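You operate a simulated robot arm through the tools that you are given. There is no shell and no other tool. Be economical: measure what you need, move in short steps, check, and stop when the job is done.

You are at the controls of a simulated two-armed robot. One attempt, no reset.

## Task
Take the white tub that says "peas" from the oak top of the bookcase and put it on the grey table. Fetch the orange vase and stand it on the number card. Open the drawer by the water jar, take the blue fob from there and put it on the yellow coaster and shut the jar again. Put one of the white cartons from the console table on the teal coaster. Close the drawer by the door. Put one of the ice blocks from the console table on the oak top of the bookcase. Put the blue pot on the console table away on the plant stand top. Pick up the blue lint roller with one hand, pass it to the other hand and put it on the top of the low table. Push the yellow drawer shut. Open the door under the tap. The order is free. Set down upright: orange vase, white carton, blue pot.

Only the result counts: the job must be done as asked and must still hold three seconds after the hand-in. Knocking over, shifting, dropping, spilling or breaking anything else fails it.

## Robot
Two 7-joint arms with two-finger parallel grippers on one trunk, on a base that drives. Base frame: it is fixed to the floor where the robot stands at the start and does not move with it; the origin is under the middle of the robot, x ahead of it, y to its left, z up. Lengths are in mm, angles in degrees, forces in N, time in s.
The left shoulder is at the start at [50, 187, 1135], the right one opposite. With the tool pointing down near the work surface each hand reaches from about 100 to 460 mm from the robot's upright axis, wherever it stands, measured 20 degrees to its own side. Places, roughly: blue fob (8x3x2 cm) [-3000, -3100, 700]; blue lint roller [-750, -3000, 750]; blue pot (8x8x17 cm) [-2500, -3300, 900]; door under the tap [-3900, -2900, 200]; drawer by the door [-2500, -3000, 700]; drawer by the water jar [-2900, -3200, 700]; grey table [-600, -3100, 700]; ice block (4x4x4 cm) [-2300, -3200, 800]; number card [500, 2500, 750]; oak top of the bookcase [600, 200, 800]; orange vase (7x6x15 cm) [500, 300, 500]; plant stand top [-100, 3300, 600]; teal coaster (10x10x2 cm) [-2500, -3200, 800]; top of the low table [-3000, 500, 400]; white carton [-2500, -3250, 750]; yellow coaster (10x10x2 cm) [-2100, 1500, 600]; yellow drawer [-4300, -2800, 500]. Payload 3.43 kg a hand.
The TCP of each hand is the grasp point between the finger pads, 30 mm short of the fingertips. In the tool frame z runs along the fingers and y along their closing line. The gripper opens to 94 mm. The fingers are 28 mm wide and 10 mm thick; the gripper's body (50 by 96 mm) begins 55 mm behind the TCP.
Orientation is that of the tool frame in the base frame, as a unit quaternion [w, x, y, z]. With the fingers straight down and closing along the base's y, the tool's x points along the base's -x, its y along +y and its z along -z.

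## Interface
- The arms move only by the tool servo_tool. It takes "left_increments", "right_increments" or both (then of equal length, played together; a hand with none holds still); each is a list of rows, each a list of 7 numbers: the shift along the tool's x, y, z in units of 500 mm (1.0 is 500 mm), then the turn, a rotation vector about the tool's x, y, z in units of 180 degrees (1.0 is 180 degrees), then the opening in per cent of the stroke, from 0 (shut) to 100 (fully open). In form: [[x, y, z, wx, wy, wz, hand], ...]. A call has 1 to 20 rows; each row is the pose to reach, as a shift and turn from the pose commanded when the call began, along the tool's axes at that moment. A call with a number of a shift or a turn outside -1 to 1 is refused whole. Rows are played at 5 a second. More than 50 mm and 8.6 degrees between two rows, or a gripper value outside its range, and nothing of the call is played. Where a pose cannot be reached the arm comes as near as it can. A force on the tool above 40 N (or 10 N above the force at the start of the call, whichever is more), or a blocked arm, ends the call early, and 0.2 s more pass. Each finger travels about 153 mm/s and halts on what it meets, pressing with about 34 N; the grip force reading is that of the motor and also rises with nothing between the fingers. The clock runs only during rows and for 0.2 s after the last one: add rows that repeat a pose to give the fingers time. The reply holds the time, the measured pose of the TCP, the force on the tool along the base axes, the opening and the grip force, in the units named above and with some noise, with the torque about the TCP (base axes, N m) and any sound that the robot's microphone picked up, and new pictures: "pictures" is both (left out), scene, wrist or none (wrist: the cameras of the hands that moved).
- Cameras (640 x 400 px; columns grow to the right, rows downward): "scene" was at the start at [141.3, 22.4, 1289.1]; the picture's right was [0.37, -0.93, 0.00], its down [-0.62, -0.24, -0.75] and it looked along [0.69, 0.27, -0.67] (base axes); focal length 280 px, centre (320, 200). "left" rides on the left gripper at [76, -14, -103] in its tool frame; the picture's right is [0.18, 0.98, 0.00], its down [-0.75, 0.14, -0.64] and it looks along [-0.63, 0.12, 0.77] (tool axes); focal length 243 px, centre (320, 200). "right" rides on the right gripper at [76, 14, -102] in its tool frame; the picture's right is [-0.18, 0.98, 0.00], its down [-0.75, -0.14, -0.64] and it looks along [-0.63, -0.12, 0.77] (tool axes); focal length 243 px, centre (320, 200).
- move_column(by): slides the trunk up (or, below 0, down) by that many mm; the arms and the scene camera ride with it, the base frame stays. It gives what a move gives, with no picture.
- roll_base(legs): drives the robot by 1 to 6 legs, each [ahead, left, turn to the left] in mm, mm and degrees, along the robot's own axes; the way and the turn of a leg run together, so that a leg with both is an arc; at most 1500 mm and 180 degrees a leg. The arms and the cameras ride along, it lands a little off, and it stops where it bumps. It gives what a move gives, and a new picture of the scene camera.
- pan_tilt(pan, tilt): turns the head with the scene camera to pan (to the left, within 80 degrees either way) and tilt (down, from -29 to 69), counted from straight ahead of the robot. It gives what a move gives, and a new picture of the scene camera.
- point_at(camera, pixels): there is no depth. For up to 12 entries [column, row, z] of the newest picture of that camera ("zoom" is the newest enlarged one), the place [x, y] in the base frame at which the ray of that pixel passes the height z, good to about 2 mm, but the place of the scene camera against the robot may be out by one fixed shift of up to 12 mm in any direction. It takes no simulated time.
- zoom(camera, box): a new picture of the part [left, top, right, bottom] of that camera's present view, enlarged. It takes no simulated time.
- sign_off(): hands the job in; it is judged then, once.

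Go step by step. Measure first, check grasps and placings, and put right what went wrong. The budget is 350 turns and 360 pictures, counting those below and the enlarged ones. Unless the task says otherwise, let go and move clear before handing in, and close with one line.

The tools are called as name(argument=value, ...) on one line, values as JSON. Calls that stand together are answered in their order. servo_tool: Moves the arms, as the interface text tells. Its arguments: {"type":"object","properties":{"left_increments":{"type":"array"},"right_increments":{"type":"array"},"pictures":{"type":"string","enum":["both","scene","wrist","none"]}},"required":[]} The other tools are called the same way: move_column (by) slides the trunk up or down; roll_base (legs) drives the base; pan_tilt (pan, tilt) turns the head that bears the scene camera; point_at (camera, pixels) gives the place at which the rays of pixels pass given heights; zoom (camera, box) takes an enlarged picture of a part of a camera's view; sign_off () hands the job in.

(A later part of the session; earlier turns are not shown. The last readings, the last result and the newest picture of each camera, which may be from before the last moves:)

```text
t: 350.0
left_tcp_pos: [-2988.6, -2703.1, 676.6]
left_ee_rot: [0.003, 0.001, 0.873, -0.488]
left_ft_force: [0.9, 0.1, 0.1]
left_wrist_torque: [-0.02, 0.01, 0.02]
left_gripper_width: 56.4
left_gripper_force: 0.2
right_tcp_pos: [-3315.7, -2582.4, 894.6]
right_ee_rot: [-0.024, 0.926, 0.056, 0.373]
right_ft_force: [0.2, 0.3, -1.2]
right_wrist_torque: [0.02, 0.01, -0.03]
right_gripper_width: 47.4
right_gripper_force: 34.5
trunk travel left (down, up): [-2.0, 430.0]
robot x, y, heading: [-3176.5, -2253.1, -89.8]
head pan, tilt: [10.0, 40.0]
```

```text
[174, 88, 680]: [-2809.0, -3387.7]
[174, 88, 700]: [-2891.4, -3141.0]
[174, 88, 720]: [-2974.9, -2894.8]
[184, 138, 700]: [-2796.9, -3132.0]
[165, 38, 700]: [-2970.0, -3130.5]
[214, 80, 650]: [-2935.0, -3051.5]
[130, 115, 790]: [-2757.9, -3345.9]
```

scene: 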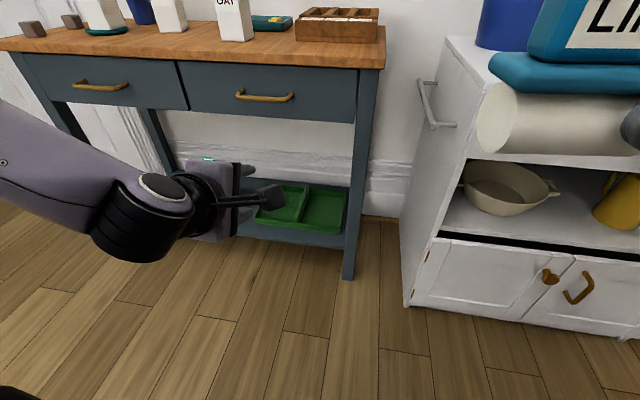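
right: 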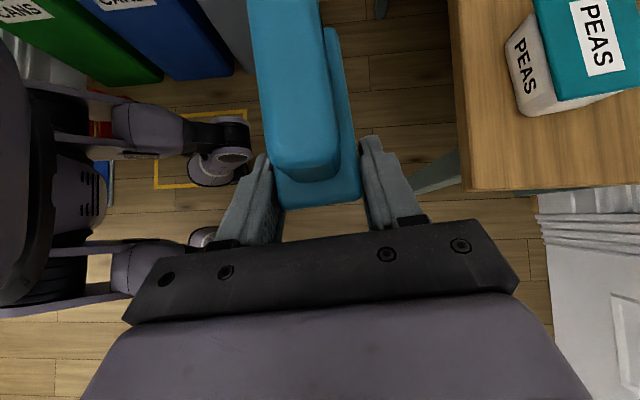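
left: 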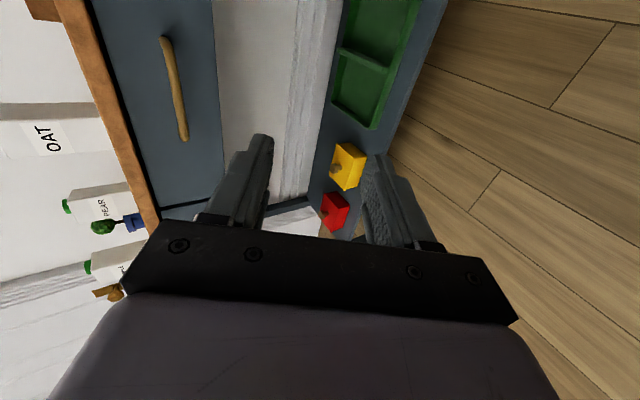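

Handle centre ≈(−2927,−3012,710). Raise the column 90 mm, drive to line up 100 mm in front of it along the finger direction.

move_column(by=90)

roll_base(legs=[[0, 60, 0], [215, 0, 0]])

servo_tool(left_increments=[[0, 0, 0, 0, 0, 0, 60]], pictures="wrist")

```text
t: 351.3
left_tcp_pos: [-2988.3, -2701.9, 766.6]
left_ee_rot: [0.002, 0.0, 0.873, -0.487]
left_ft_force: [-0.5, 0.3, 0.0]
left_wrist_torque: [-0.01, -0.01, -0.03]
left_gripper_width: 56.3
left_gripper_force: 0.1
right_tcp_pos: [-3316.2, -2582.3, 983.2]
right_ee_rot: [-0.024, 0.925, 0.056, 0.374]
right_ft_force: [-0.2, 0.8, -0.9]
right_wrist_torque: [0.02, 0.04, -0.01]
right_gripper_width: 47.4
right_gripper_force: 34.4
trunk travel left (down, up): [-92.0, 340.0]
robot x, y, heading: [-3183.8, -2254.2, -90.1]
head pan, tilt: [10.0, 40.0]
```

```text
t: 353.5
left_tcp_pos: [-2929.9, -2921.1, 767.8]
left_ee_rot: [0.003, 0.001, 0.873, -0.487]
left_ft_force: [-1.0, -0.1, -0.1]
left_wrist_torque: [0.01, -0.01, -0.01]
left_gripper_width: 56.2
left_gripper_force: 0.0
right_tcp_pos: [-3258.5, -2801.2, 982.2]
right_ee_rot: [-0.023, 0.926, 0.054, 0.374]
right_ft_force: [-0.1, -0.5, -1.0]
right_wrist_torque: [-0.03, 0.05, 0.03]
right_gripper_width: 47.4
right_gripper_force: 34.4
trunk travel left (down, up): [-92.0, 340.0]
robot x, y, heading: [-3122.3, -2472.1, -90.0]
head pan, tilt: [10.0, 40.0]
```

scene: 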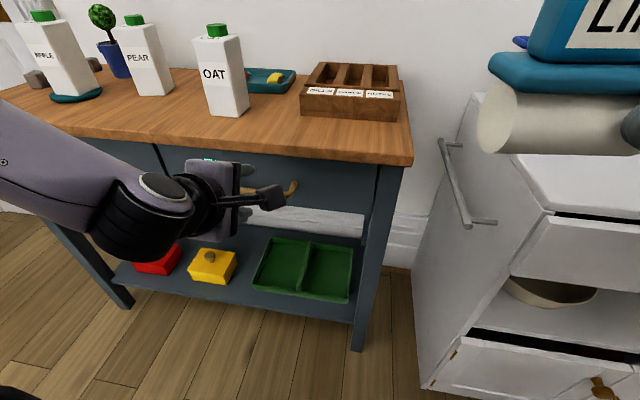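

```text
t: 353.9
left_tcp_pos: [-2929.1, -2922.0, 766.9]
left_ee_rot: [0.002, 0.002, 0.873, -0.487]
left_ft_force: [-0.5, 0.1, -0.2]
left_wrist_torque: [-0.02, -0.01, 0.0]
left_gripper_width: 56.5
left_gripper_force: 0.0
right_tcp_pos: [-3257.7, -2800.8, 983.9]
right_ee_rot: [-0.025, 0.926, 0.055, 0.374]
right_ft_force: [0.2, -0.7, -0.4]
right_wrist_torque: [-0.01, 0.05, 0.04]
right_gripper_width: 47.4
right_gripper_force: 34.1
trunk travel left (down, up): [-92.0, 340.0]
robot x, y, heading: [-3122.4, -2475.2, -90.1]
head pan, tilt: [10.0, 40.0]
```

left: 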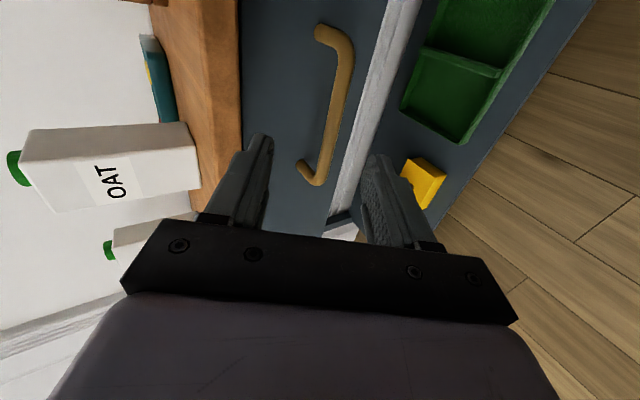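

point_at(camera="left", pixels=[[343, 50, 710], [336, 110, 710], [320, 182, 710], [336, 110, 700], [336, 110, 720]])

```text
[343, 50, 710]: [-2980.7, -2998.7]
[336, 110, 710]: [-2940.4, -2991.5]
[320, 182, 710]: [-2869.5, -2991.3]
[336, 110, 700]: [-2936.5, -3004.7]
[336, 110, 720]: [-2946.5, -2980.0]
```

Handle refined to (−2927,−2989,712). Advance onto it.

servo_tool(left_increments=[[0, 0.024, 0.03, 0, 0, 0, 60], [0, 0.024, 0.08, 0, 0, 0, 60], [0, 0.024, 0.12, 0, 0, 0, 60], [0, 0.024, 0.156, 0, 0, 0, 60], [0, 0.024, 0.156, 0, 0, 0, 60]], pictures="wrist")

```text
t: 355.1
left_tcp_pos: [-2930.6, -2981.7, 716.6]
left_ee_rot: [0.002, 0.001, 0.873, -0.487]
left_ft_force: [0.6, 0.3, -0.3]
left_wrist_torque: [0.03, -0.03, -0.03]
left_gripper_width: 56.5
left_gripper_force: 0.1
right_tcp_pos: [-3258.3, -2800.2, 982.7]
right_ee_rot: [-0.024, 0.925, 0.055, 0.374]
right_ft_force: [0.8, 0.0, -1.8]
right_wrist_torque: [0.04, 0.05, 0.03]
right_gripper_width: 47.5
right_gripper_force: 34.0
trunk travel left (down, up): [-92.0, 340.0]
robot x, y, heading: [-3121.8, -2467.9, -89.9]
head pan, tilt: [10.0, 40.0]
```

left: 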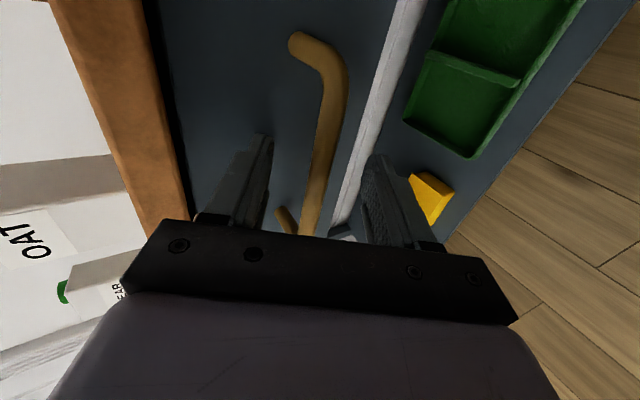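

The bar runs between the fingers. Close on it.

servo_tool(left_increments=[[0, 0, 0, 0, 0, 0, 20], [0, 0, 0, 0, 0, 0, 0], [0, 0, 0, 0, 0, 0, 0], [0, 0, 0, 0, 0, 0, 0]], pictures="wrist")

```text
t: 356.1
left_tcp_pos: [-2930.2, -2981.4, 716.2]
left_ee_rot: [0.003, 0.0, 0.873, -0.487]
left_ft_force: [-1.1, -0.2, 3.6]
left_wrist_torque: [-0.03, 0.44, 0.3]
left_gripper_width: 11.6
left_gripper_force: 45.0
right_tcp_pos: [-3257.9, -2801.3, 983.2]
right_ee_rot: [-0.024, 0.926, 0.055, 0.373]
right_ft_force: [-0.2, -0.7, -0.8]
right_wrist_torque: [-0.01, 0.04, 0.03]
right_gripper_width: 47.5
right_gripper_force: 34.4
trunk travel left (down, up): [-92.0, 340.0]
robot x, y, heading: [-3122.6, -2474.9, -89.9]
head pan, tilt: [10.0, 40.0]
```

left: 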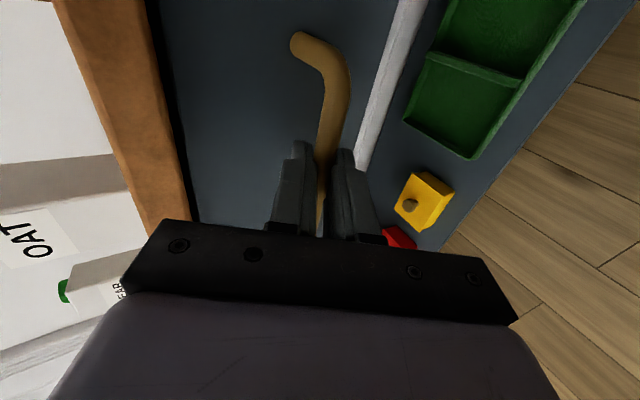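

Handle gripped (11.6 mm). Pull by driving back 170 mm.

roll_base(legs=[[-170, 0, 0]])

```text
t: 357.6
left_tcp_pos: [-2930.3, -2814.1, 716.8]
left_ee_rot: [0.003, 0.002, 0.873, -0.488]
left_ft_force: [2.5, 0.1, 6.3]
left_wrist_torque: [-0.09, 0.25, 0.62]
left_gripper_width: 11.5
left_gripper_force: 44.6
right_tcp_pos: [-3258.0, -2632.4, 983.5]
right_ee_rot: [-0.023, 0.926, 0.055, 0.374]
right_ft_force: [-0.5, 0.0, -1.6]
right_wrist_torque: [0.0, 0.01, 0.03]
right_gripper_width: 47.4
right_gripper_force: 34.3
trunk travel left (down, up): [-92.0, 340.0]
robot x, y, heading: [-3126.2, -2304.9, -90.0]
head pan, tilt: [10.0, 40.0]
```

scene: 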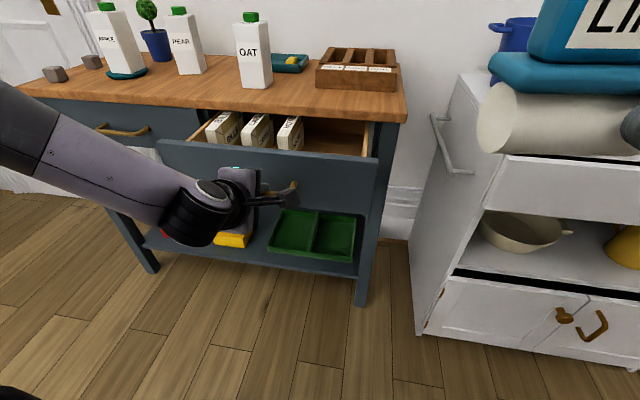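

Drawer opened ~167 mm; boxes visible inside. Release the handle, withdraw, and raise the column to look in.

servo_tool(left_increments=[[0, 0, 0, 0, 0, 0, 40], [0, 0, 0, 0, 0, 0, 60], [0, 0, -0.06, 0, 0, 0, 60], [0, 0, -0.14, 0, 0, 0, 60], [0, 0, -0.2, 0, 0, 0, 60], [0, 0, -0.2, 0, 0, 0, 60]], pictures="none")

move_column(by=300)

pan_tilt(pan=5, tilt=45)

zoom(camera="scene", box=[140, 100, 460, 300])

```text
t: 359.0
left_tcp_pos: [-2932.1, -2726.7, 768.4]
left_ee_rot: [0.003, 0.002, 0.873, -0.487]
left_ft_force: [-0.1, 0.1, 0.5]
left_wrist_torque: [0.01, 0.02, 0.0]
left_gripper_width: 56.5
left_gripper_force: 0.0
right_tcp_pos: [-3258.8, -2632.3, 982.9]
right_ee_rot: [-0.024, 0.926, 0.055, 0.373]
right_ft_force: [-0.7, -0.9, -0.6]
right_wrist_torque: [0.0, 0.05, 0.02]
right_gripper_width: 47.4
right_gripper_force: 33.5
trunk travel left (down, up): [-92.0, 340.0]
robot x, y, heading: [-3125.5, -2302.5, -90.0]
head pan, tilt: [10.0, 40.0]
```

```text
t: 362.0
left_tcp_pos: [-2932.9, -2726.8, 1068.7]
left_ee_rot: [0.004, 0.001, 0.873, -0.487]
left_ft_force: [-0.4, 0.4, -0.3]
left_wrist_torque: [0.03, -0.01, 0.0]
left_gripper_width: 56.8
left_gripper_force: 0.0
right_tcp_pos: [-3258.7, -2632.6, 1284.5]
right_ee_rot: [-0.023, 0.926, 0.054, 0.374]
right_ft_force: [-0.9, -0.1, -0.9]
right_wrist_torque: [-0.02, 0.03, 0.02]
right_gripper_width: 47.4
right_gripper_force: 33.7
trunk travel left (down, up): [-392.0, 40.0]
robot x, y, heading: [-3123.0, -2303.1, -90.0]
head pan, tilt: [10.0, 40.0]
```

```text
t: 362.6
left_tcp_pos: [-2932.9, -2726.3, 1068.2]
left_ee_rot: [0.003, 0.002, 0.873, -0.487]
left_ft_force: [0.2, 0.1, 0.5]
left_wrist_torque: [0.02, 0.02, 0.01]
left_gripper_width: 56.7
left_gripper_force: 0.1
right_tcp_pos: [-3258.3, -2632.5, 1284.3]
right_ee_rot: [-0.023, 0.925, 0.054, 0.375]
right_ft_force: [-0.5, -0.6, -0.6]
right_wrist_torque: [-0.01, 0.03, 0.0]
right_gripper_width: 47.4
right_gripper_force: 34.5
trunk travel left (down, up): [-392.0, 40.0]
robot x, y, heading: [-3120.4, -2303.5, -90.1]
head pan, tilt: [5.0, 45.0]
```

scene: 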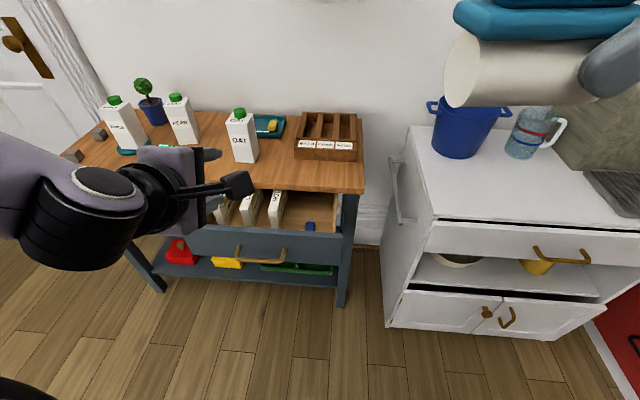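

```text
2.00 times, centred on (300, 200) of scene
```

zoom: 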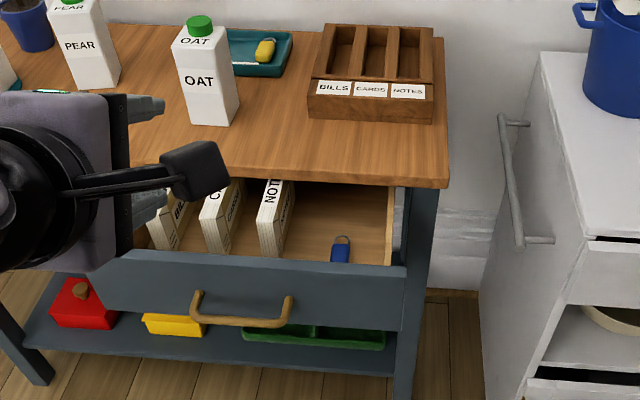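

The blue fob lies in the drawer at (310,225), by the right wall near the front. Reorient the left hand to point down with fingers closing sideways.

servo_tool(left_increments=[[0, 0, 0, -0.042, 0, 0, 60], [0, 0, 0, -0.083, 0, 0, 60], [0, 0, 0, -0.125, 0, 0, 60], [0, 0, 0, -0.167, 0, 0, 60], [0, 0, 0, -0.208, 0, 0, 60], [0, 0, 0, -0.25, 0, 0, 60], [0, 0, 0, -0.292, 0, 0, 60], [0, 0, 0, -0.324, 0, 0, 60], [0, 0, 0, -0.324, 0, 0, 60]], pictures="none")

servo_tool(left_increments=[[0, 0, 0, 0, 0, 0.042, 60], [0, 0, 0, 0, 0, 0.083, 60], [0, 0, 0, 0, 0, 0.125, 60], [0, 0, 0, 0, 0, 0.167, 60], [0, 0, 0, 0, 0, 0.208, 60], [0, 0, 0, 0, 0, 0.25, 60], [0, 0, 0, 0, 0, 0.292, 60], [0, 0, 0, 0, 0, 0.333, 60], [0, 0, 0, 0, 0, 0.375, 60], [0, 0, 0, 0, 0, 0.417, 60], [0, 0, 0, 0, 0, 0.458, 60], [0, 0, 0, 0, 0, 0.5, 60], [0, 0, 0, 0, 0, 0.5, 60]], pictures="none")

roll_base(legs=[[0, -80, 0], [120, 0, 0]])

servo_tool(left_increments=[[0, 0, 0, 0, 0, 0, 60]], pictures="wrist")

```text
t: 364.6
left_tcp_pos: [-2932.8, -2726.4, 1068.6]
left_ee_rot: [0.002, 0.0, 1.0, 0.002]
left_ft_force: [0.1, -0.5, 0.2]
left_wrist_torque: [0.02, -0.02, 0.0]
left_gripper_width: 56.4
left_gripper_force: 0.1
right_tcp_pos: [-3256.6, -2632.4, 1284.1]
right_ee_rot: [-0.022, 0.926, 0.054, 0.374]
right_ft_force: [0.0, -0.6, -1.2]
right_wrist_torque: [-0.02, 0.04, 0.0]
right_gripper_width: 47.4
right_gripper_force: 33.6
trunk travel left (down, up): [-392.0, 40.0]
robot x, y, heading: [-3117.2, -2302.5, -89.8]
head pan, tilt: [5.0, 45.0]
```

```text
t: 367.4
left_tcp_pos: [-2931.4, -2726.0, 1068.5]
left_ee_rot: [0.002, 0.708, 0.706, 0.002]
left_ft_force: [-0.2, 0.5, -0.5]
left_wrist_torque: [0.01, 0.01, 0.03]
left_gripper_width: 56.3
left_gripper_force: 0.0
right_tcp_pos: [-3258.7, -2632.7, 1281.8]
right_ee_rot: [-0.023, 0.926, 0.053, 0.374]
right_ft_force: [0.0, -0.8, -0.3]
right_wrist_torque: [0.0, 0.0, 0.04]
right_gripper_width: 47.4
right_gripper_force: 33.8
trunk travel left (down, up): [-392.0, 40.0]
robot x, y, heading: [-3121.9, -2305.9, -90.2]
head pan, tilt: [5.0, 45.0]
```

```text
t: 369.3
left_tcp_pos: [-3010.5, -2845.0, 1067.2]
left_ee_rot: [0.002, 0.707, 0.708, 0.002]
left_ft_force: [-0.9, 0.4, -0.1]
left_wrist_torque: [-0.01, -0.01, 0.0]
left_gripper_width: 56.3
left_gripper_force: 0.1
right_tcp_pos: [-3337.2, -2752.2, 1283.5]
right_ee_rot: [-0.024, 0.926, 0.054, 0.373]
right_ft_force: [0.6, -0.9, -0.7]
right_wrist_torque: [0.04, 0.04, 0.0]
right_gripper_width: 47.2
right_gripper_force: 34.0
trunk travel left (down, up): [-392.0, 40.0]
robot x, y, heading: [-3201.5, -2422.8, -90.2]
head pan, tilt: [5.0, 45.0]
```

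scene: 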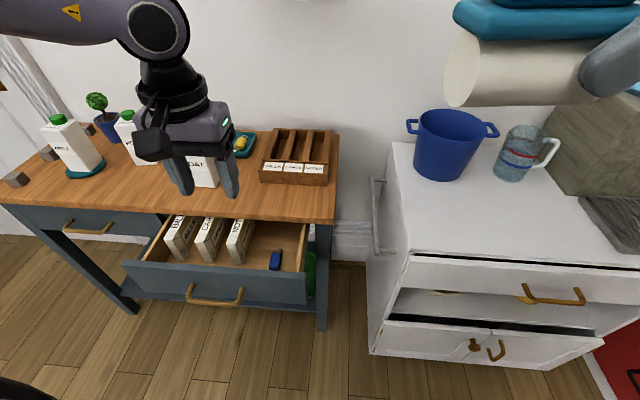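

```text
t: 369.7
left_tcp_pos: [-3009.9, -2844.8, 1068.2]
left_ee_rot: [0.002, 0.706, 0.708, 0.003]
left_ft_force: [-0.8, 0.3, -0.4]
left_wrist_torque: [0.0, 0.0, -0.01]
left_gripper_width: 56.3
left_gripper_force: 0.1
right_tcp_pos: [-3336.9, -2751.4, 1283.6]
right_ee_rot: [-0.023, 0.925, 0.053, 0.374]
right_ft_force: [-0.3, -0.3, -1.1]
right_wrist_torque: [-0.01, 0.05, -0.04]
right_gripper_width: 47.3
right_gripper_force: 34.0
trunk travel left (down, up): [-392.0, 40.0]
robot x, y, heading: [-3201.3, -2420.8, -90.3]
head pan, tilt: [5.0, 45.0]
```

left: 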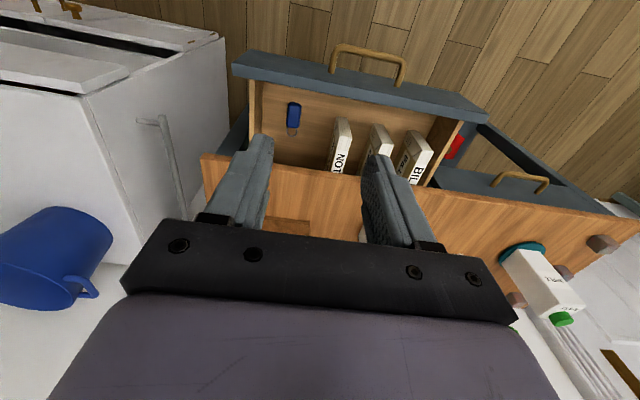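

Wrist view shows the fob at (294,116). Zoom and triangulate with the scene (275,261).

zoom(camera="left", box=[220, 40, 440, 178])

zoom(camera="scene", box=[200, 200, 360, 300])

point_at(camera="left", pixels=[[294, 103, 680], [294, 128, 680], [294, 116, 660], [294, 116, 680], [294, 116, 700], [262, 80, 760], [260, 160, 760]])

point_at(camera="scene", pixels=[[275, 261, 660], [275, 261, 680], [275, 261, 700], [307, 272, 760], [302, 225, 740]])

```text
2.90 times, centred on (330, 109) of left
```

zoom: 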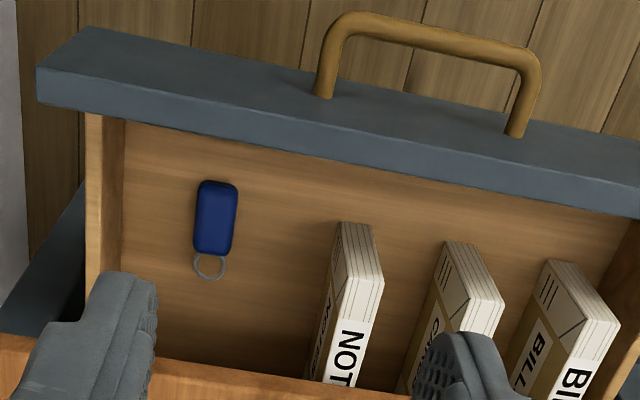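

```text
4.00 times, centred on (280, 250) of scene
```

zoom: 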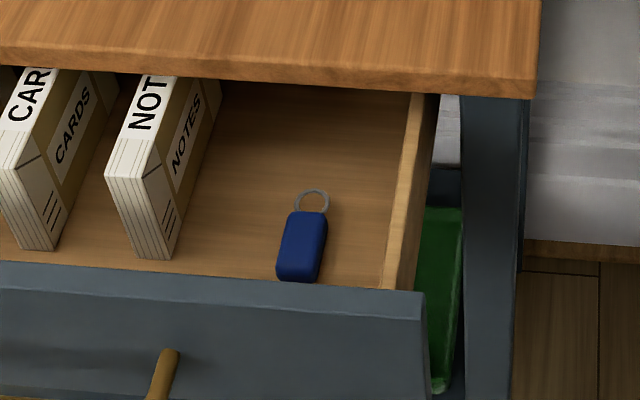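

```text
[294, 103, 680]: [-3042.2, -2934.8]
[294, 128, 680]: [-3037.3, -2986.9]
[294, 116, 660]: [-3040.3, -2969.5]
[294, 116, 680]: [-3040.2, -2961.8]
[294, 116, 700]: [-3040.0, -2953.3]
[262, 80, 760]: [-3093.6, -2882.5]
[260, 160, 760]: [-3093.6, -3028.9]
```

```text
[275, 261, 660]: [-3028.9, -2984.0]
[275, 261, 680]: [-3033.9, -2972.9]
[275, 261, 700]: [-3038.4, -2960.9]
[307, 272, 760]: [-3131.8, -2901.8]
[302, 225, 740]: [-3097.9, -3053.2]
```

Fob centre ≈(−3040,−2962), drawer floor ≈675. Move above it: drive ahead 95, lower the column 250.

roll_base(legs=[[95, 0, 0]])

servo_tool(left_increments=[[-0.02, -0.03, 0, 0, 0, 0, 60], [-0.044, -0.06, 0, 0, 0, 0, 55], [-0.044, -0.06, 0, 0, 0, 0, 55]], pictures="none")

move_column(by=-230)

servo_tool(left_increments=[[0, 0, 0, 0, 0, 0, 55]], pictures="wrist")

```text
t: 370.9
left_tcp_pos: [-3009.8, -2940.6, 1068.2]
left_ee_rot: [0.002, 0.707, 0.708, 0.002]
left_ft_force: [-0.1, 0.0, 0.2]
left_wrist_torque: [0.0, 0.03, 0.0]
left_gripper_width: 56.4
left_gripper_force: 0.0
right_tcp_pos: [-3336.9, -2846.9, 1283.1]
right_ee_rot: [-0.024, 0.926, 0.055, 0.374]
right_ft_force: [-0.5, -0.4, -1.1]
right_wrist_torque: [0.03, 0.02, 0.02]
right_gripper_width: 47.5
right_gripper_force: 34.0
trunk travel left (down, up): [-392.0, 40.0]
robot x, y, heading: [-3201.6, -2519.0, -90.0]
head pan, tilt: [5.0, 45.0]
```

scene: 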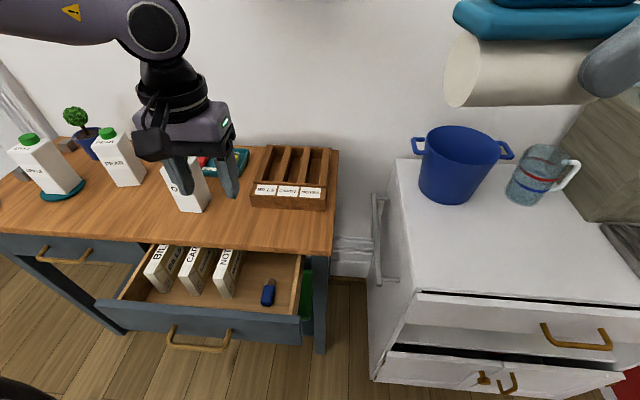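

```text
t: 371.7
left_tcp_pos: [-3038.6, -2961.3, 1066.3]
left_ee_rot: [0.003, 0.706, 0.708, 0.002]
left_ft_force: [0.4, 0.3, -0.4]
left_wrist_torque: [0.02, 0.0, 0.02]
left_gripper_width: 51.8
left_gripper_force: 0.1
right_tcp_pos: [-3336.6, -2846.5, 1282.6]
right_ee_rot: [-0.023, 0.926, 0.056, 0.373]
right_ft_force: [0.1, 0.3, -1.4]
right_wrist_torque: [-0.01, 0.08, 0.0]
right_gripper_width: 47.4
right_gripper_force: 34.0
trunk travel left (down, up): [-392.0, 40.0]
robot x, y, heading: [-3198.5, -2517.2, -89.9]
head pan, tilt: [5.0, 45.0]
```

```text
t: 374.1
left_tcp_pos: [-3038.5, -2961.8, 837.2]
left_ee_rot: [0.003, 0.707, 0.708, 0.002]
left_ft_force: [-0.1, 0.3, 0.0]
left_wrist_torque: [0.01, 0.01, 0.03]
left_gripper_width: 51.8
left_gripper_force: 0.1
right_tcp_pos: [-3337.4, -2845.9, 1054.6]
right_ee_rot: [-0.023, 0.926, 0.055, 0.374]
right_ft_force: [-0.7, 0.5, -2.0]
right_wrist_torque: [-0.02, 0.01, 0.01]
right_gripper_width: 47.5
right_gripper_force: 34.4
trunk travel left (down, up): [-162.0, 270.0]
robot x, y, heading: [-3201.6, -2513.5, -90.0]
head pan, tilt: [5.0, 45.0]
```

```text
t: 374.5
left_tcp_pos: [-3037.9, -2961.3, 836.2]
left_ee_rot: [0.003, 0.707, 0.707, 0.003]
left_ft_force: [0.5, -0.8, 0.3]
left_wrist_torque: [-0.01, 0.0, 0.02]
left_gripper_width: 51.6
left_gripper_force: 0.0
right_tcp_pos: [-3337.3, -2845.3, 1052.5]
right_ee_rot: [-0.023, 0.925, 0.055, 0.374]
right_ft_force: [-0.7, -0.1, -0.6]
right_wrist_torque: [-0.01, 0.06, -0.03]
right_gripper_width: 47.5
right_gripper_force: 33.9
trunk travel left (down, up): [-162.0, 270.0]
robot x, y, heading: [-3200.2, -2514.6, -90.1]
head pan, tilt: [5.0, 45.0]
```

left: 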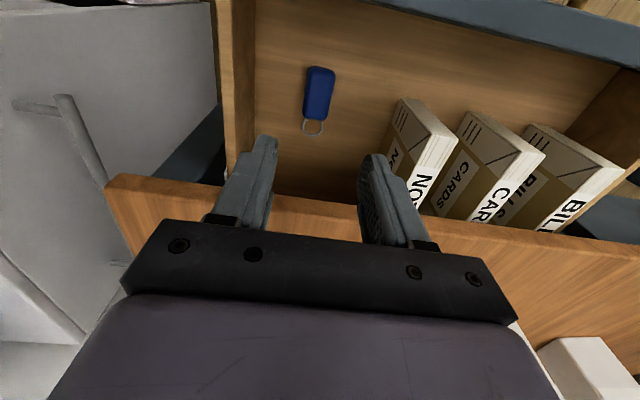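

point_at(camera="left", pixels=[[319, 92, 685], [319, 92, 670], [322, 68, 685], [315, 117, 685], [304, 92, 685], [333, 92, 685], [250, 80, 760], [395, 130, 690], [150, 190, 797]])

```text
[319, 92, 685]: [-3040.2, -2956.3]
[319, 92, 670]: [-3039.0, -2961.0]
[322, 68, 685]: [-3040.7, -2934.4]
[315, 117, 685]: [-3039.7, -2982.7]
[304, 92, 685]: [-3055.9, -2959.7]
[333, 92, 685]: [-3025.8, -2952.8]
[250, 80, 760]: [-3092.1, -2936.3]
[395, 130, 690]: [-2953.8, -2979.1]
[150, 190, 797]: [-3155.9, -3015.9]
```

Descend to z≈712 over the fob.

servo_tool(left_increments=[[0.008, -0.004, 0.08, 0, 0, 0, 55], [0.008, -0.004, 0.16, 0, 0, 0, 55], [0.008, -0.004, 0.22, 0, 0, 0, 55], [0.008, -0.004, 0.248, 0, 0, 0, 55], [0.008, -0.004, 0.248, 0, 0, 0, 55]], pictures="wrist")

```text
t: 375.7
left_tcp_pos: [-3020.2, -2946.1, 728.7]
left_ee_rot: [0.003, 0.706, 0.708, 0.001]
left_ft_force: [0.7, -0.3, -0.3]
left_wrist_torque: [-0.01, -0.01, 0.03]
left_gripper_width: 51.8
left_gripper_force: 0.2
left hand out of reach, approached as far as the arm can: row 2, 3, 4, 5
right_tcp_pos: [-3336.1, -2846.4, 1053.2]
right_ee_rot: [-0.024, 0.926, 0.056, 0.373]
right_ft_force: [0.7, 0.0, -1.2]
right_wrist_torque: [0.0, 0.06, 0.03]
right_gripper_width: 47.6
right_gripper_force: 33.9
trunk travel left (down, up): [-162.0, 270.0]
robot x, y, heading: [-3203.3, -2514.5, -90.1]
head pan, tilt: [5.0, 45.0]
```

left: 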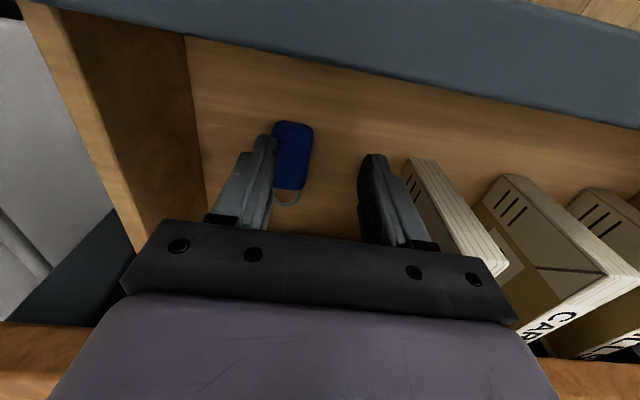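

Reach limited again; raise the hand, lower the column 100, and re-align.

servo_tool(left_increments=[[0, 0, -0.09, 0, 0, 0, 55], [0, 0, -0.18, 0, 0, 0, 55], [0, -0.036, -0.24, 0, 0, 0, 55], [-0.02, -0.036, -0.24, 0, 0, 0, 55]], pictures="none")

move_column(by=-100)

servo_tool(left_increments=[[0, 0, 0, 0, 0, 0, 55]], pictures="wrist")

```text
t: 376.7
left_tcp_pos: [-3041.6, -2957.3, 847.5]
left_ee_rot: [0.003, 0.707, 0.707, 0.003]
left_ft_force: [0.3, -0.5, 0.3]
left_wrist_torque: [0.0, 0.0, 0.02]
left_gripper_width: 51.8
left_gripper_force: 0.0
right_tcp_pos: [-3336.4, -2846.2, 1053.9]
right_ee_rot: [-0.024, 0.925, 0.055, 0.374]
right_ft_force: [-0.2, 0.2, -0.6]
right_wrist_torque: [0.02, 0.06, 0.01]
right_gripper_width: 47.8
right_gripper_force: 33.9
trunk travel left (down, up): [-162.0, 270.0]
robot x, y, heading: [-3200.5, -2515.4, -89.8]
head pan, tilt: [5.0, 45.0]
```

```text
t: 378.0
left_tcp_pos: [-3040.9, -2956.7, 747.7]
left_ee_rot: [0.003, 0.706, 0.708, 0.003]
left_ft_force: [-0.2, -0.1, -0.1]
left_wrist_torque: [-0.06, 0.01, 0.02]
left_gripper_width: 51.3
left_gripper_force: 0.1
right_tcp_pos: [-3336.2, -2845.9, 952.5]
right_ee_rot: [-0.023, 0.925, 0.055, 0.374]
right_ft_force: [0.3, 0.1, -1.4]
right_wrist_torque: [-0.02, 0.02, 0.0]
right_gripper_width: 47.7
right_gripper_force: 33.8
trunk travel left (down, up): [-62.0, 370.0]
robot x, y, heading: [-3202.5, -2520.1, -89.9]
head pan, tilt: [5.0, 45.0]
```

```text
t: 378.4
left_tcp_pos: [-3041.1, -2956.7, 747.6]
left_ee_rot: [0.003, 0.707, 0.707, 0.003]
left_ft_force: [1.3, -0.2, 0.8]
left_wrist_torque: [0.0, 0.01, -0.01]
left_gripper_width: 51.8
left_gripper_force: 0.0
right_tcp_pos: [-3335.8, -2845.3, 954.5]
right_ee_rot: [-0.024, 0.926, 0.056, 0.374]
right_ft_force: [0.1, 0.3, -1.0]
right_wrist_torque: [-0.02, 0.02, 0.02]
right_gripper_width: 47.5
right_gripper_force: 33.6
trunk travel left (down, up): [-62.0, 370.0]
robot x, y, heading: [-3202.9, -2521.5, -90.2]
head pan, tilt: [5.0, 45.0]
```

left: 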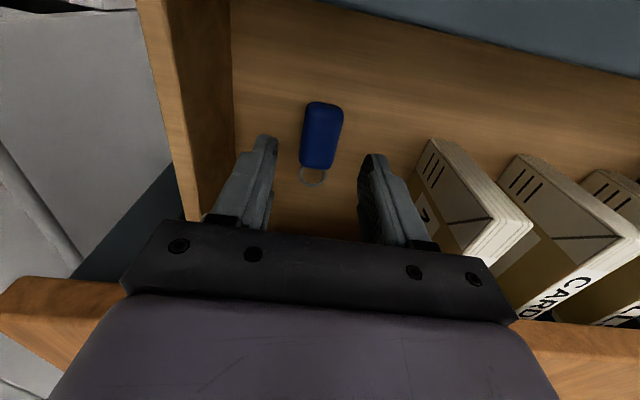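

point_at(camera="left", pixels=[[321, 137, 690], [321, 137, 680], [325, 103, 690], [316, 170, 690]])

```text
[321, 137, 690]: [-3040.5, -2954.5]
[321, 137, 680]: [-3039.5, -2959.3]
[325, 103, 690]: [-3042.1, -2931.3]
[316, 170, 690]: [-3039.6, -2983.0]
```

servo_tool(left_increments=[[0, 0, 0.03, 0, 0, 0, 55], [0, 0, 0.06, 0, 0, 0, 55], [0, 0, 0.076, 0, 0, 0, 55], [0, 0, 0.076, 0, 0, 0, 55]], pictures="wrist")

```text
t: 379.4
left_tcp_pos: [-3039.8, -2957.7, 710.1]
left_ee_rot: [0.003, 0.706, 0.708, 0.002]
left_ft_force: [-0.3, -0.4, -0.2]
left_wrist_torque: [0.03, -0.01, 0.02]
left_gripper_width: 51.8
left_gripper_force: 0.0
right_tcp_pos: [-3337.7, -2846.5, 952.7]
right_ee_rot: [-0.023, 0.925, 0.056, 0.374]
right_ft_force: [0.1, -0.2, -0.9]
right_wrist_torque: [0.03, 0.04, 0.01]
right_gripper_width: 47.9
right_gripper_force: 33.8
trunk travel left (down, up): [-62.0, 370.0]
robot x, y, heading: [-3198.3, -2513.5, -89.9]
head pan, tilt: [5.0, 45.0]
```

left: 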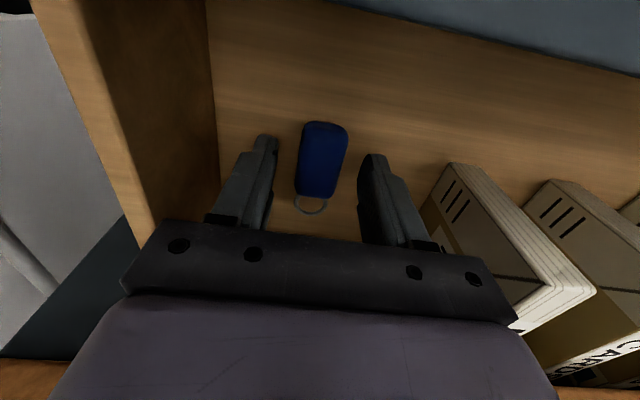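

servo_tool(left_increments=[[0, 0, 0.012, 0, 0, 0, 55], [0, 0, 0.022, 0, 0, 0, 55], [0, 0, 0.022, 0, 0, 0, 55]], pictures="none")

servo_tool(left_increments=[[0, 0, 0.006, 0, 0, 0, 55], [0, 0, 0.012, 0, 0, 0, 55], [0, 0, 0.012, 0, 0, 0, 55]], pictures="wrist")

```text
t: 380.2
left_tcp_pos: [-3041.7, -2957.3, 698.9]
left_ee_rot: [0.003, 0.706, 0.708, 0.002]
left_ft_force: [0.6, 0.4, 0.2]
left_wrist_torque: [-0.04, -0.02, 0.04]
left_gripper_width: 51.6
left_gripper_force: 0.1
right_tcp_pos: [-3337.5, -2846.1, 954.6]
right_ee_rot: [-0.024, 0.926, 0.056, 0.373]
right_ft_force: [-1.2, -0.4, -0.3]
right_wrist_torque: [0.01, 0.02, 0.02]
right_gripper_width: 47.6
right_gripper_force: 33.8
trunk travel left (down, up): [-62.0, 370.0]
robot x, y, heading: [-3201.3, -2516.6, -90.0]
head pan, tilt: [5.0, 45.0]
```

```text
t: 381.0
left_tcp_pos: [-3041.7, -2956.8, 698.3]
left_ee_rot: [0.005, 0.707, 0.708, -0.003]
left_ft_force: [4.0, -2.3, 36.7]
left_wrist_torque: [0.44, 0.63, -0.28]
left_gripper_width: 50.0
left_gripper_force: 0.1
right_tcp_pos: [-3337.0, -2845.2, 954.8]
right_ee_rot: [-0.023, 0.926, 0.056, 0.374]
right_ft_force: [0.0, 0.2, -1.3]
right_wrist_torque: [-0.02, 0.07, 0.02]
right_gripper_width: 47.6
right_gripper_force: 34.2
trunk travel left (down, up): [-62.0, 370.0]
robot x, y, heading: [-3197.9, -2516.8, -90.1]
head pan, tilt: [5.0, 45.0]
```

left: 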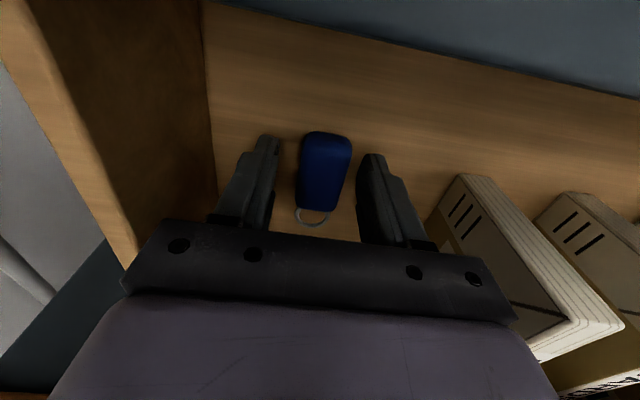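

Fingertips touch the drawer floor (z≈668). Ease up 4 mm, close, and lift.

servo_tool(left_increments=[[0, 0, -0.016, 0, 0, 0, 55], [0, 0, -0.016, 0, 0, 0, 20], [0, 0, -0.016, 0, 0, 0, 15], [0, 0, -0.016, 0, 0, 0, 15], [0, 0, -0.07, 0, 0, 0, 15], [0, 0, -0.14, 0, 0, 0, 15], [0, 0, -0.22, 0, 0, 0, 15], [0, 0, -0.3, 0, 0, 0, 15], [0, 0, -0.3, 0, 0, 0, 15]])

```text
t: 383.0
left_tcp_pos: [-3034.1, -2955.3, 843.0]
left_ee_rot: [0.003, 0.706, 0.708, 0.003]
left_ft_force: [0.1, 0.8, -1.0]
left_wrist_torque: [0.01, -0.01, -0.01]
left_gripper_width: 26.6
left_gripper_force: 33.7
left hand out of reach, approached as far as the arm can: row 8, 9
right_tcp_pos: [-3336.5, -2845.3, 954.0]
right_ee_rot: [-0.023, 0.926, 0.055, 0.374]
right_ft_force: [-0.1, -0.4, -0.6]
right_wrist_torque: [0.01, 0.04, 0.02]
right_gripper_width: 47.8
right_gripper_force: 34.5
trunk travel left (down, up): [-62.0, 370.0]
robot x, y, heading: [-3199.1, -2515.1, -89.8]
head pan, tilt: [5.0, 45.0]
```

scene: 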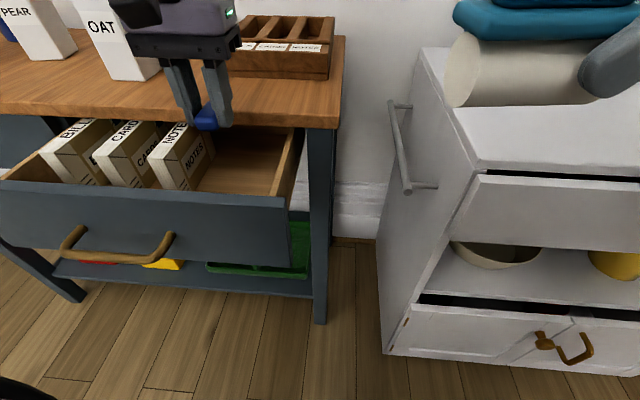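
left: 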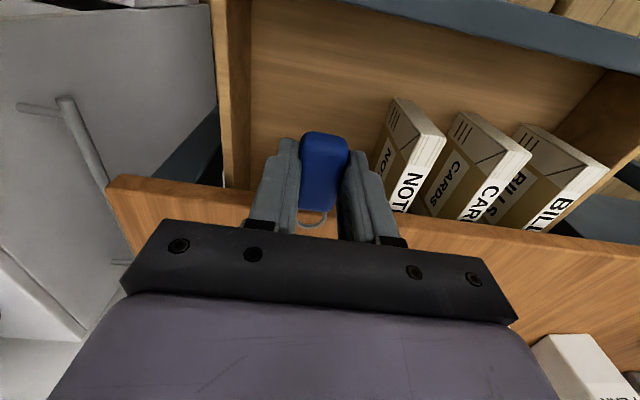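

Fob is in the left hand (26.6 mm). To shut the drawer I'll push the handle with the back of the gripper body: back off, align with the handle, and lower the hand.

roll_base(legs=[[-250, 0, 0], [0, 107, 0]])

move_column(by=-60)

servo_tool(left_increments=[[0, 0, 0.07, 0, 0, 0, 15], [0, 0, 0.14, 0, 0, 0, 15], [0, 0, 0.21, 0, 0, 0, 15], [0, 0, 0.29, 0, 0, 0, 15], [0, 0, 0.29, 0, 0, 0, 15]], pictures="both")

```text
t: 385.6
left_tcp_pos: [-2927.1, -2713.7, 842.1]
left_ee_rot: [0.003, 0.708, 0.706, 0.003]
left_ft_force: [0.0, 0.0, -0.1]
left_wrist_torque: [0.03, 0.01, -0.05]
left_gripper_width: 26.7
left_gripper_force: 33.9
right_tcp_pos: [-3229.7, -2603.1, 953.6]
right_ee_rot: [-0.023, 0.926, 0.053, 0.374]
right_ft_force: [-1.0, -0.3, -1.3]
right_wrist_torque: [-0.01, 0.04, 0.0]
right_gripper_width: 47.6
right_gripper_force: 34.2
trunk travel left (down, up): [-62.0, 370.0]
robot x, y, heading: [-3090.3, -2275.1, -90.1]
head pan, tilt: [5.0, 45.0]
```

scene: 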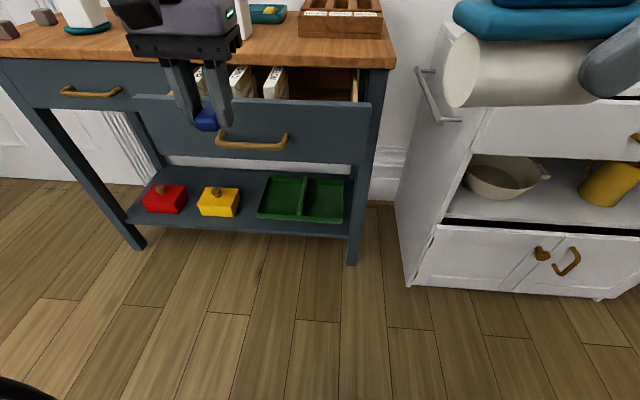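

```text
t: 386.6
left_tcp_pos: [-2927.0, -2713.2, 782.5]
left_ee_rot: [0.003, 0.707, 0.707, 0.003]
left_ft_force: [0.6, 0.2, 0.4]
left_wrist_torque: [0.04, -0.02, -0.02]
left_gripper_width: 26.6
left_gripper_force: 33.9
right_tcp_pos: [-3229.4, -2603.1, 893.7]
right_ee_rot: [-0.023, 0.925, 0.054, 0.374]
right_ft_force: [0.7, 0.1, -1.2]
right_wrist_torque: [0.01, 0.07, -0.03]
right_gripper_width: 47.6
right_gripper_force: 34.0
trunk travel left (down, up): [-2.0, 430.0]
robot x, y, heading: [-3089.2, -2275.6, -90.2]
head pan, tilt: [5.0, 45.0]
```

```text
t: 387.8
left_tcp_pos: [-2927.2, -2715.1, 637.7]
left_ee_rot: [0.003, 0.708, 0.707, 0.002]
left_ft_force: [0.0, -0.1, -0.3]
left_wrist_torque: [-0.02, 0.0, 0.0]
left_gripper_width: 26.5
left_gripper_force: 33.4
right_tcp_pos: [-3229.5, -2603.3, 893.4]
right_ee_rot: [-0.023, 0.925, 0.053, 0.375]
right_ft_force: [1.1, -0.5, -0.9]
right_wrist_torque: [0.0, 0.06, -0.02]
right_gripper_width: 47.5
right_gripper_force: 33.9
trunk travel left (down, up): [-2.0, 430.0]
robot x, y, heading: [-3094.5, -2273.6, -90.4]
head pan, tilt: [5.0, 45.0]
```

scene: 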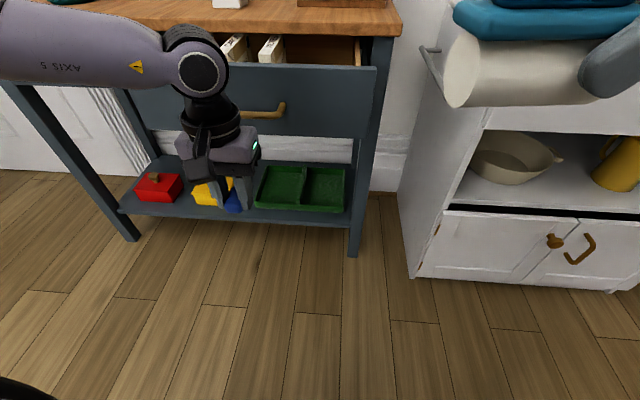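
left: 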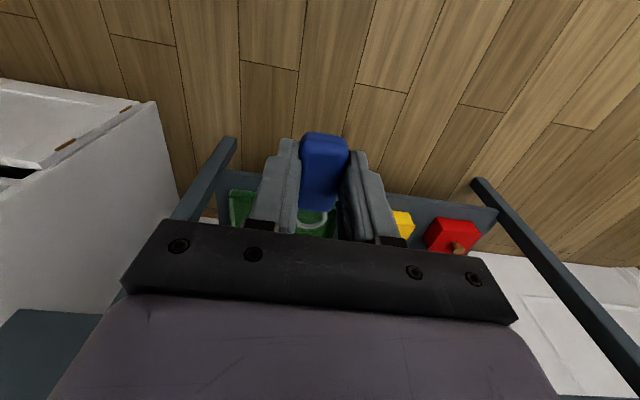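

roll_base(legs=[[240, 0, 0]])

```text
t: 389.6
left_tcp_pos: [-2928.3, -2939.4, 636.9]
left_ee_rot: [-0.001, 0.708, 0.706, 0.009]
left_ft_force: [-0.5, 0.7, 0.1]
left_wrist_torque: [-0.1, 0.05, 0.02]
left_gripper_width: 26.8
left_gripper_force: 34.3
right_tcp_pos: [-3230.8, -2832.0, 892.7]
right_ee_rot: [-0.025, 0.926, 0.053, 0.373]
right_ft_force: [0.9, 0.1, -1.4]
right_wrist_torque: [-0.02, 0.07, 0.01]
right_gripper_width: 47.7
right_gripper_force: 34.2
trunk travel left (down, up): [-2.0, 430.0]
robot x, y, heading: [-3090.7, -2506.8, -90.2]
head pan, tilt: [5.0, 45.0]
stopped in leg 1: the force on the tool passed its limit (the readings are from after the stop); the commanded pose is now the measured one
```

scene: 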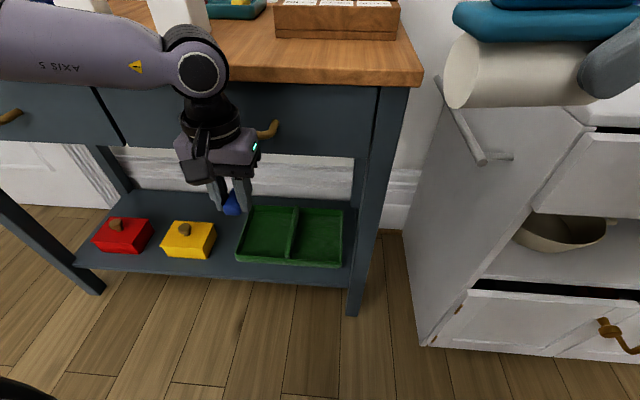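

Force limit hit: the drawer appears shut. Back off and verify.

roll_base(legs=[[-250, 0, 0]])

zoom(camera="scene", box=[0, 20, 400, 270])

```text
t: 391.4
left_tcp_pos: [-2924.3, -2689.6, 636.7]
left_ee_rot: [-0.001, 0.707, 0.708, 0.008]
left_ft_force: [-0.5, 0.0, -0.4]
left_wrist_torque: [0.01, 0.0, 0.03]
left_gripper_width: 26.5
left_gripper_force: 33.9
right_tcp_pos: [-3227.5, -2584.5, 892.9]
right_ee_rot: [-0.027, 0.925, 0.057, 0.374]
right_ft_force: [-0.5, 0.2, -1.8]
right_wrist_torque: [-0.06, 0.06, 0.01]
right_gripper_width: 47.8
right_gripper_force: 34.6
trunk travel left (down, up): [-2.0, 430.0]
robot x, y, heading: [-3098.4, -2251.1, -90.1]
head pan, tilt: [5.0, 45.0]
```

scene: 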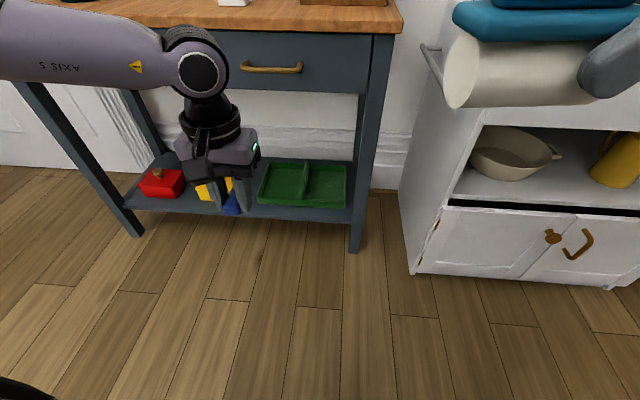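

```text
1.60 times, centred on (200, 145) of scene
```

zoom: 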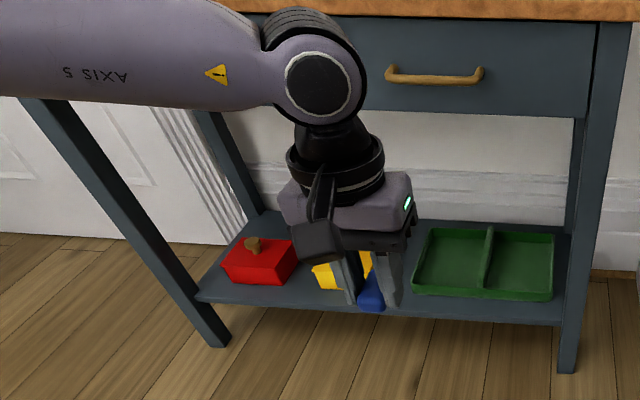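

Drawer is shut with the fob in hand. Now travel to the low table with roller and fob: raise column, turn and drive north-west around.

move_column(by=340)

roll_base(legs=[[0, 0, 90], [0, 0, 90], [1000, 350, 0], [900, 250, 0], [550, 0, 0], [0, 0, -90]])

pan_tilt(pan=0, tilt=45)

```text
t: 394.7
left_tcp_pos: [-2925.1, -2689.2, 976.6]
left_ee_rot: [0.0, 0.706, 0.708, 0.008]
left_ft_force: [-0.4, 0.4, -0.6]
left_wrist_torque: [0.02, 0.0, -0.04]
left_gripper_width: 26.7
left_gripper_force: 34.1
right_tcp_pos: [-3228.9, -2584.5, 1232.7]
right_ee_rot: [-0.025, 0.926, 0.056, 0.374]
right_ft_force: [-0.4, -1.2, -1.3]
right_wrist_torque: [0.0, 0.06, -0.01]
right_gripper_width: 47.7
right_gripper_force: 33.9
trunk travel left (down, up): [-342.0, 90.0]
robot x, y, heading: [-3092.2, -2253.4, -89.7]
head pan, tilt: [5.0, 45.0]
```

```text
t: 419.1
left_tcp_pos: [-3397.9, 395.0, 977.2]
left_ee_rot: [-0.007, -0.035, 0.999, 0.005]
left_ft_force: [0.2, 0.2, -0.7]
left_wrist_torque: [0.01, 0.03, 0.04]
left_gripper_width: 26.7
left_gripper_force: 33.8
right_tcp_pos: [-3482.0, 85.2, 1233.4]
right_ee_rot: [-0.291, 0.592, 0.714, 0.236]
right_ft_force: [-0.2, 0.9, -1.2]
right_wrist_torque: [-0.07, -0.03, 0.03]
right_gripper_width: 47.7
right_gripper_force: 34.0
trunk travel left (down, up): [-342.0, 90.0]
robot x, y, heading: [-3819.8, 202.1, 3.7]
head pan, tilt: [5.0, 45.0]
```

scene: 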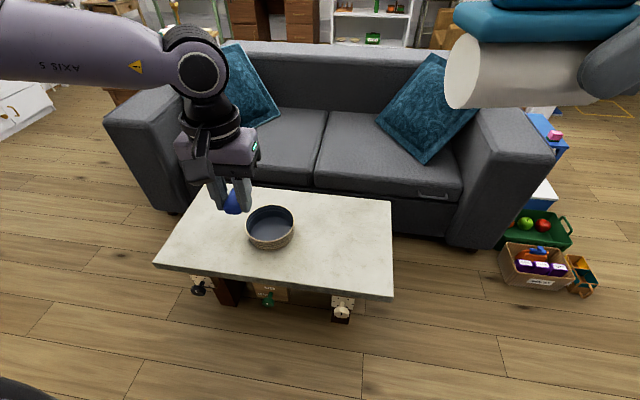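

```text
t: 419.7
left_tcp_pos: [-3397.4, 394.6, 975.5]
left_ee_rot: [-0.007, -0.034, 0.999, 0.004]
left_ft_force: [0.4, -0.8, -0.6]
left_wrist_torque: [0.03, -0.03, 0.0]
left_gripper_width: 26.8
left_gripper_force: 34.1
right_tcp_pos: [-3482.2, 86.1, 1232.4]
right_ee_rot: [-0.29, 0.592, 0.714, 0.237]
right_ft_force: [0.4, 0.0, -1.1]
right_wrist_torque: [-0.05, -0.03, 0.04]
right_gripper_width: 47.9
right_gripper_force: 33.9
trunk travel left (down, up): [-342.0, 90.0]
robot x, y, heading: [-3818.8, 200.1, 3.8]
head pan, tilt: [0.0, 45.0]
```

scene: 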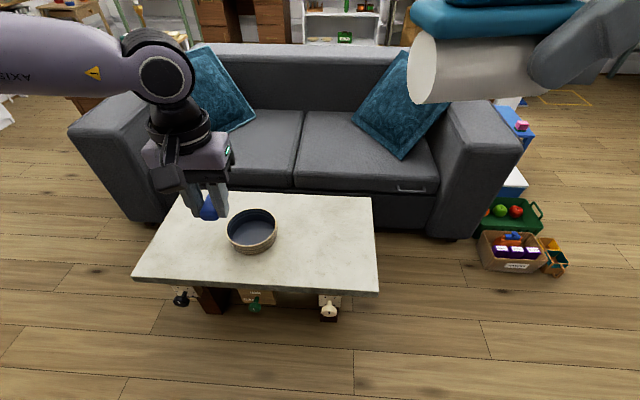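

point_at(camera="scene", pixels=[[378, 285, 400], [133, 273, 400], [371, 197, 400], [182, 194, 400], [378, 285, 440], [371, 197, 440], [252, 248, 420], [335, 240, 420], [330, 320, 0], [210, 312, 0]])

```text
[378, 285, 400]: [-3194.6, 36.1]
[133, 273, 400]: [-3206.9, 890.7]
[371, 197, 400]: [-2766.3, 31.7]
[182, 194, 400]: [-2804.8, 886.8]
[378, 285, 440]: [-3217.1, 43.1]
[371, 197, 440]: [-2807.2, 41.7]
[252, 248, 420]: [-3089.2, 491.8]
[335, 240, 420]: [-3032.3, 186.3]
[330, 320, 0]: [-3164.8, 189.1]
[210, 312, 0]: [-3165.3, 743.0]
```

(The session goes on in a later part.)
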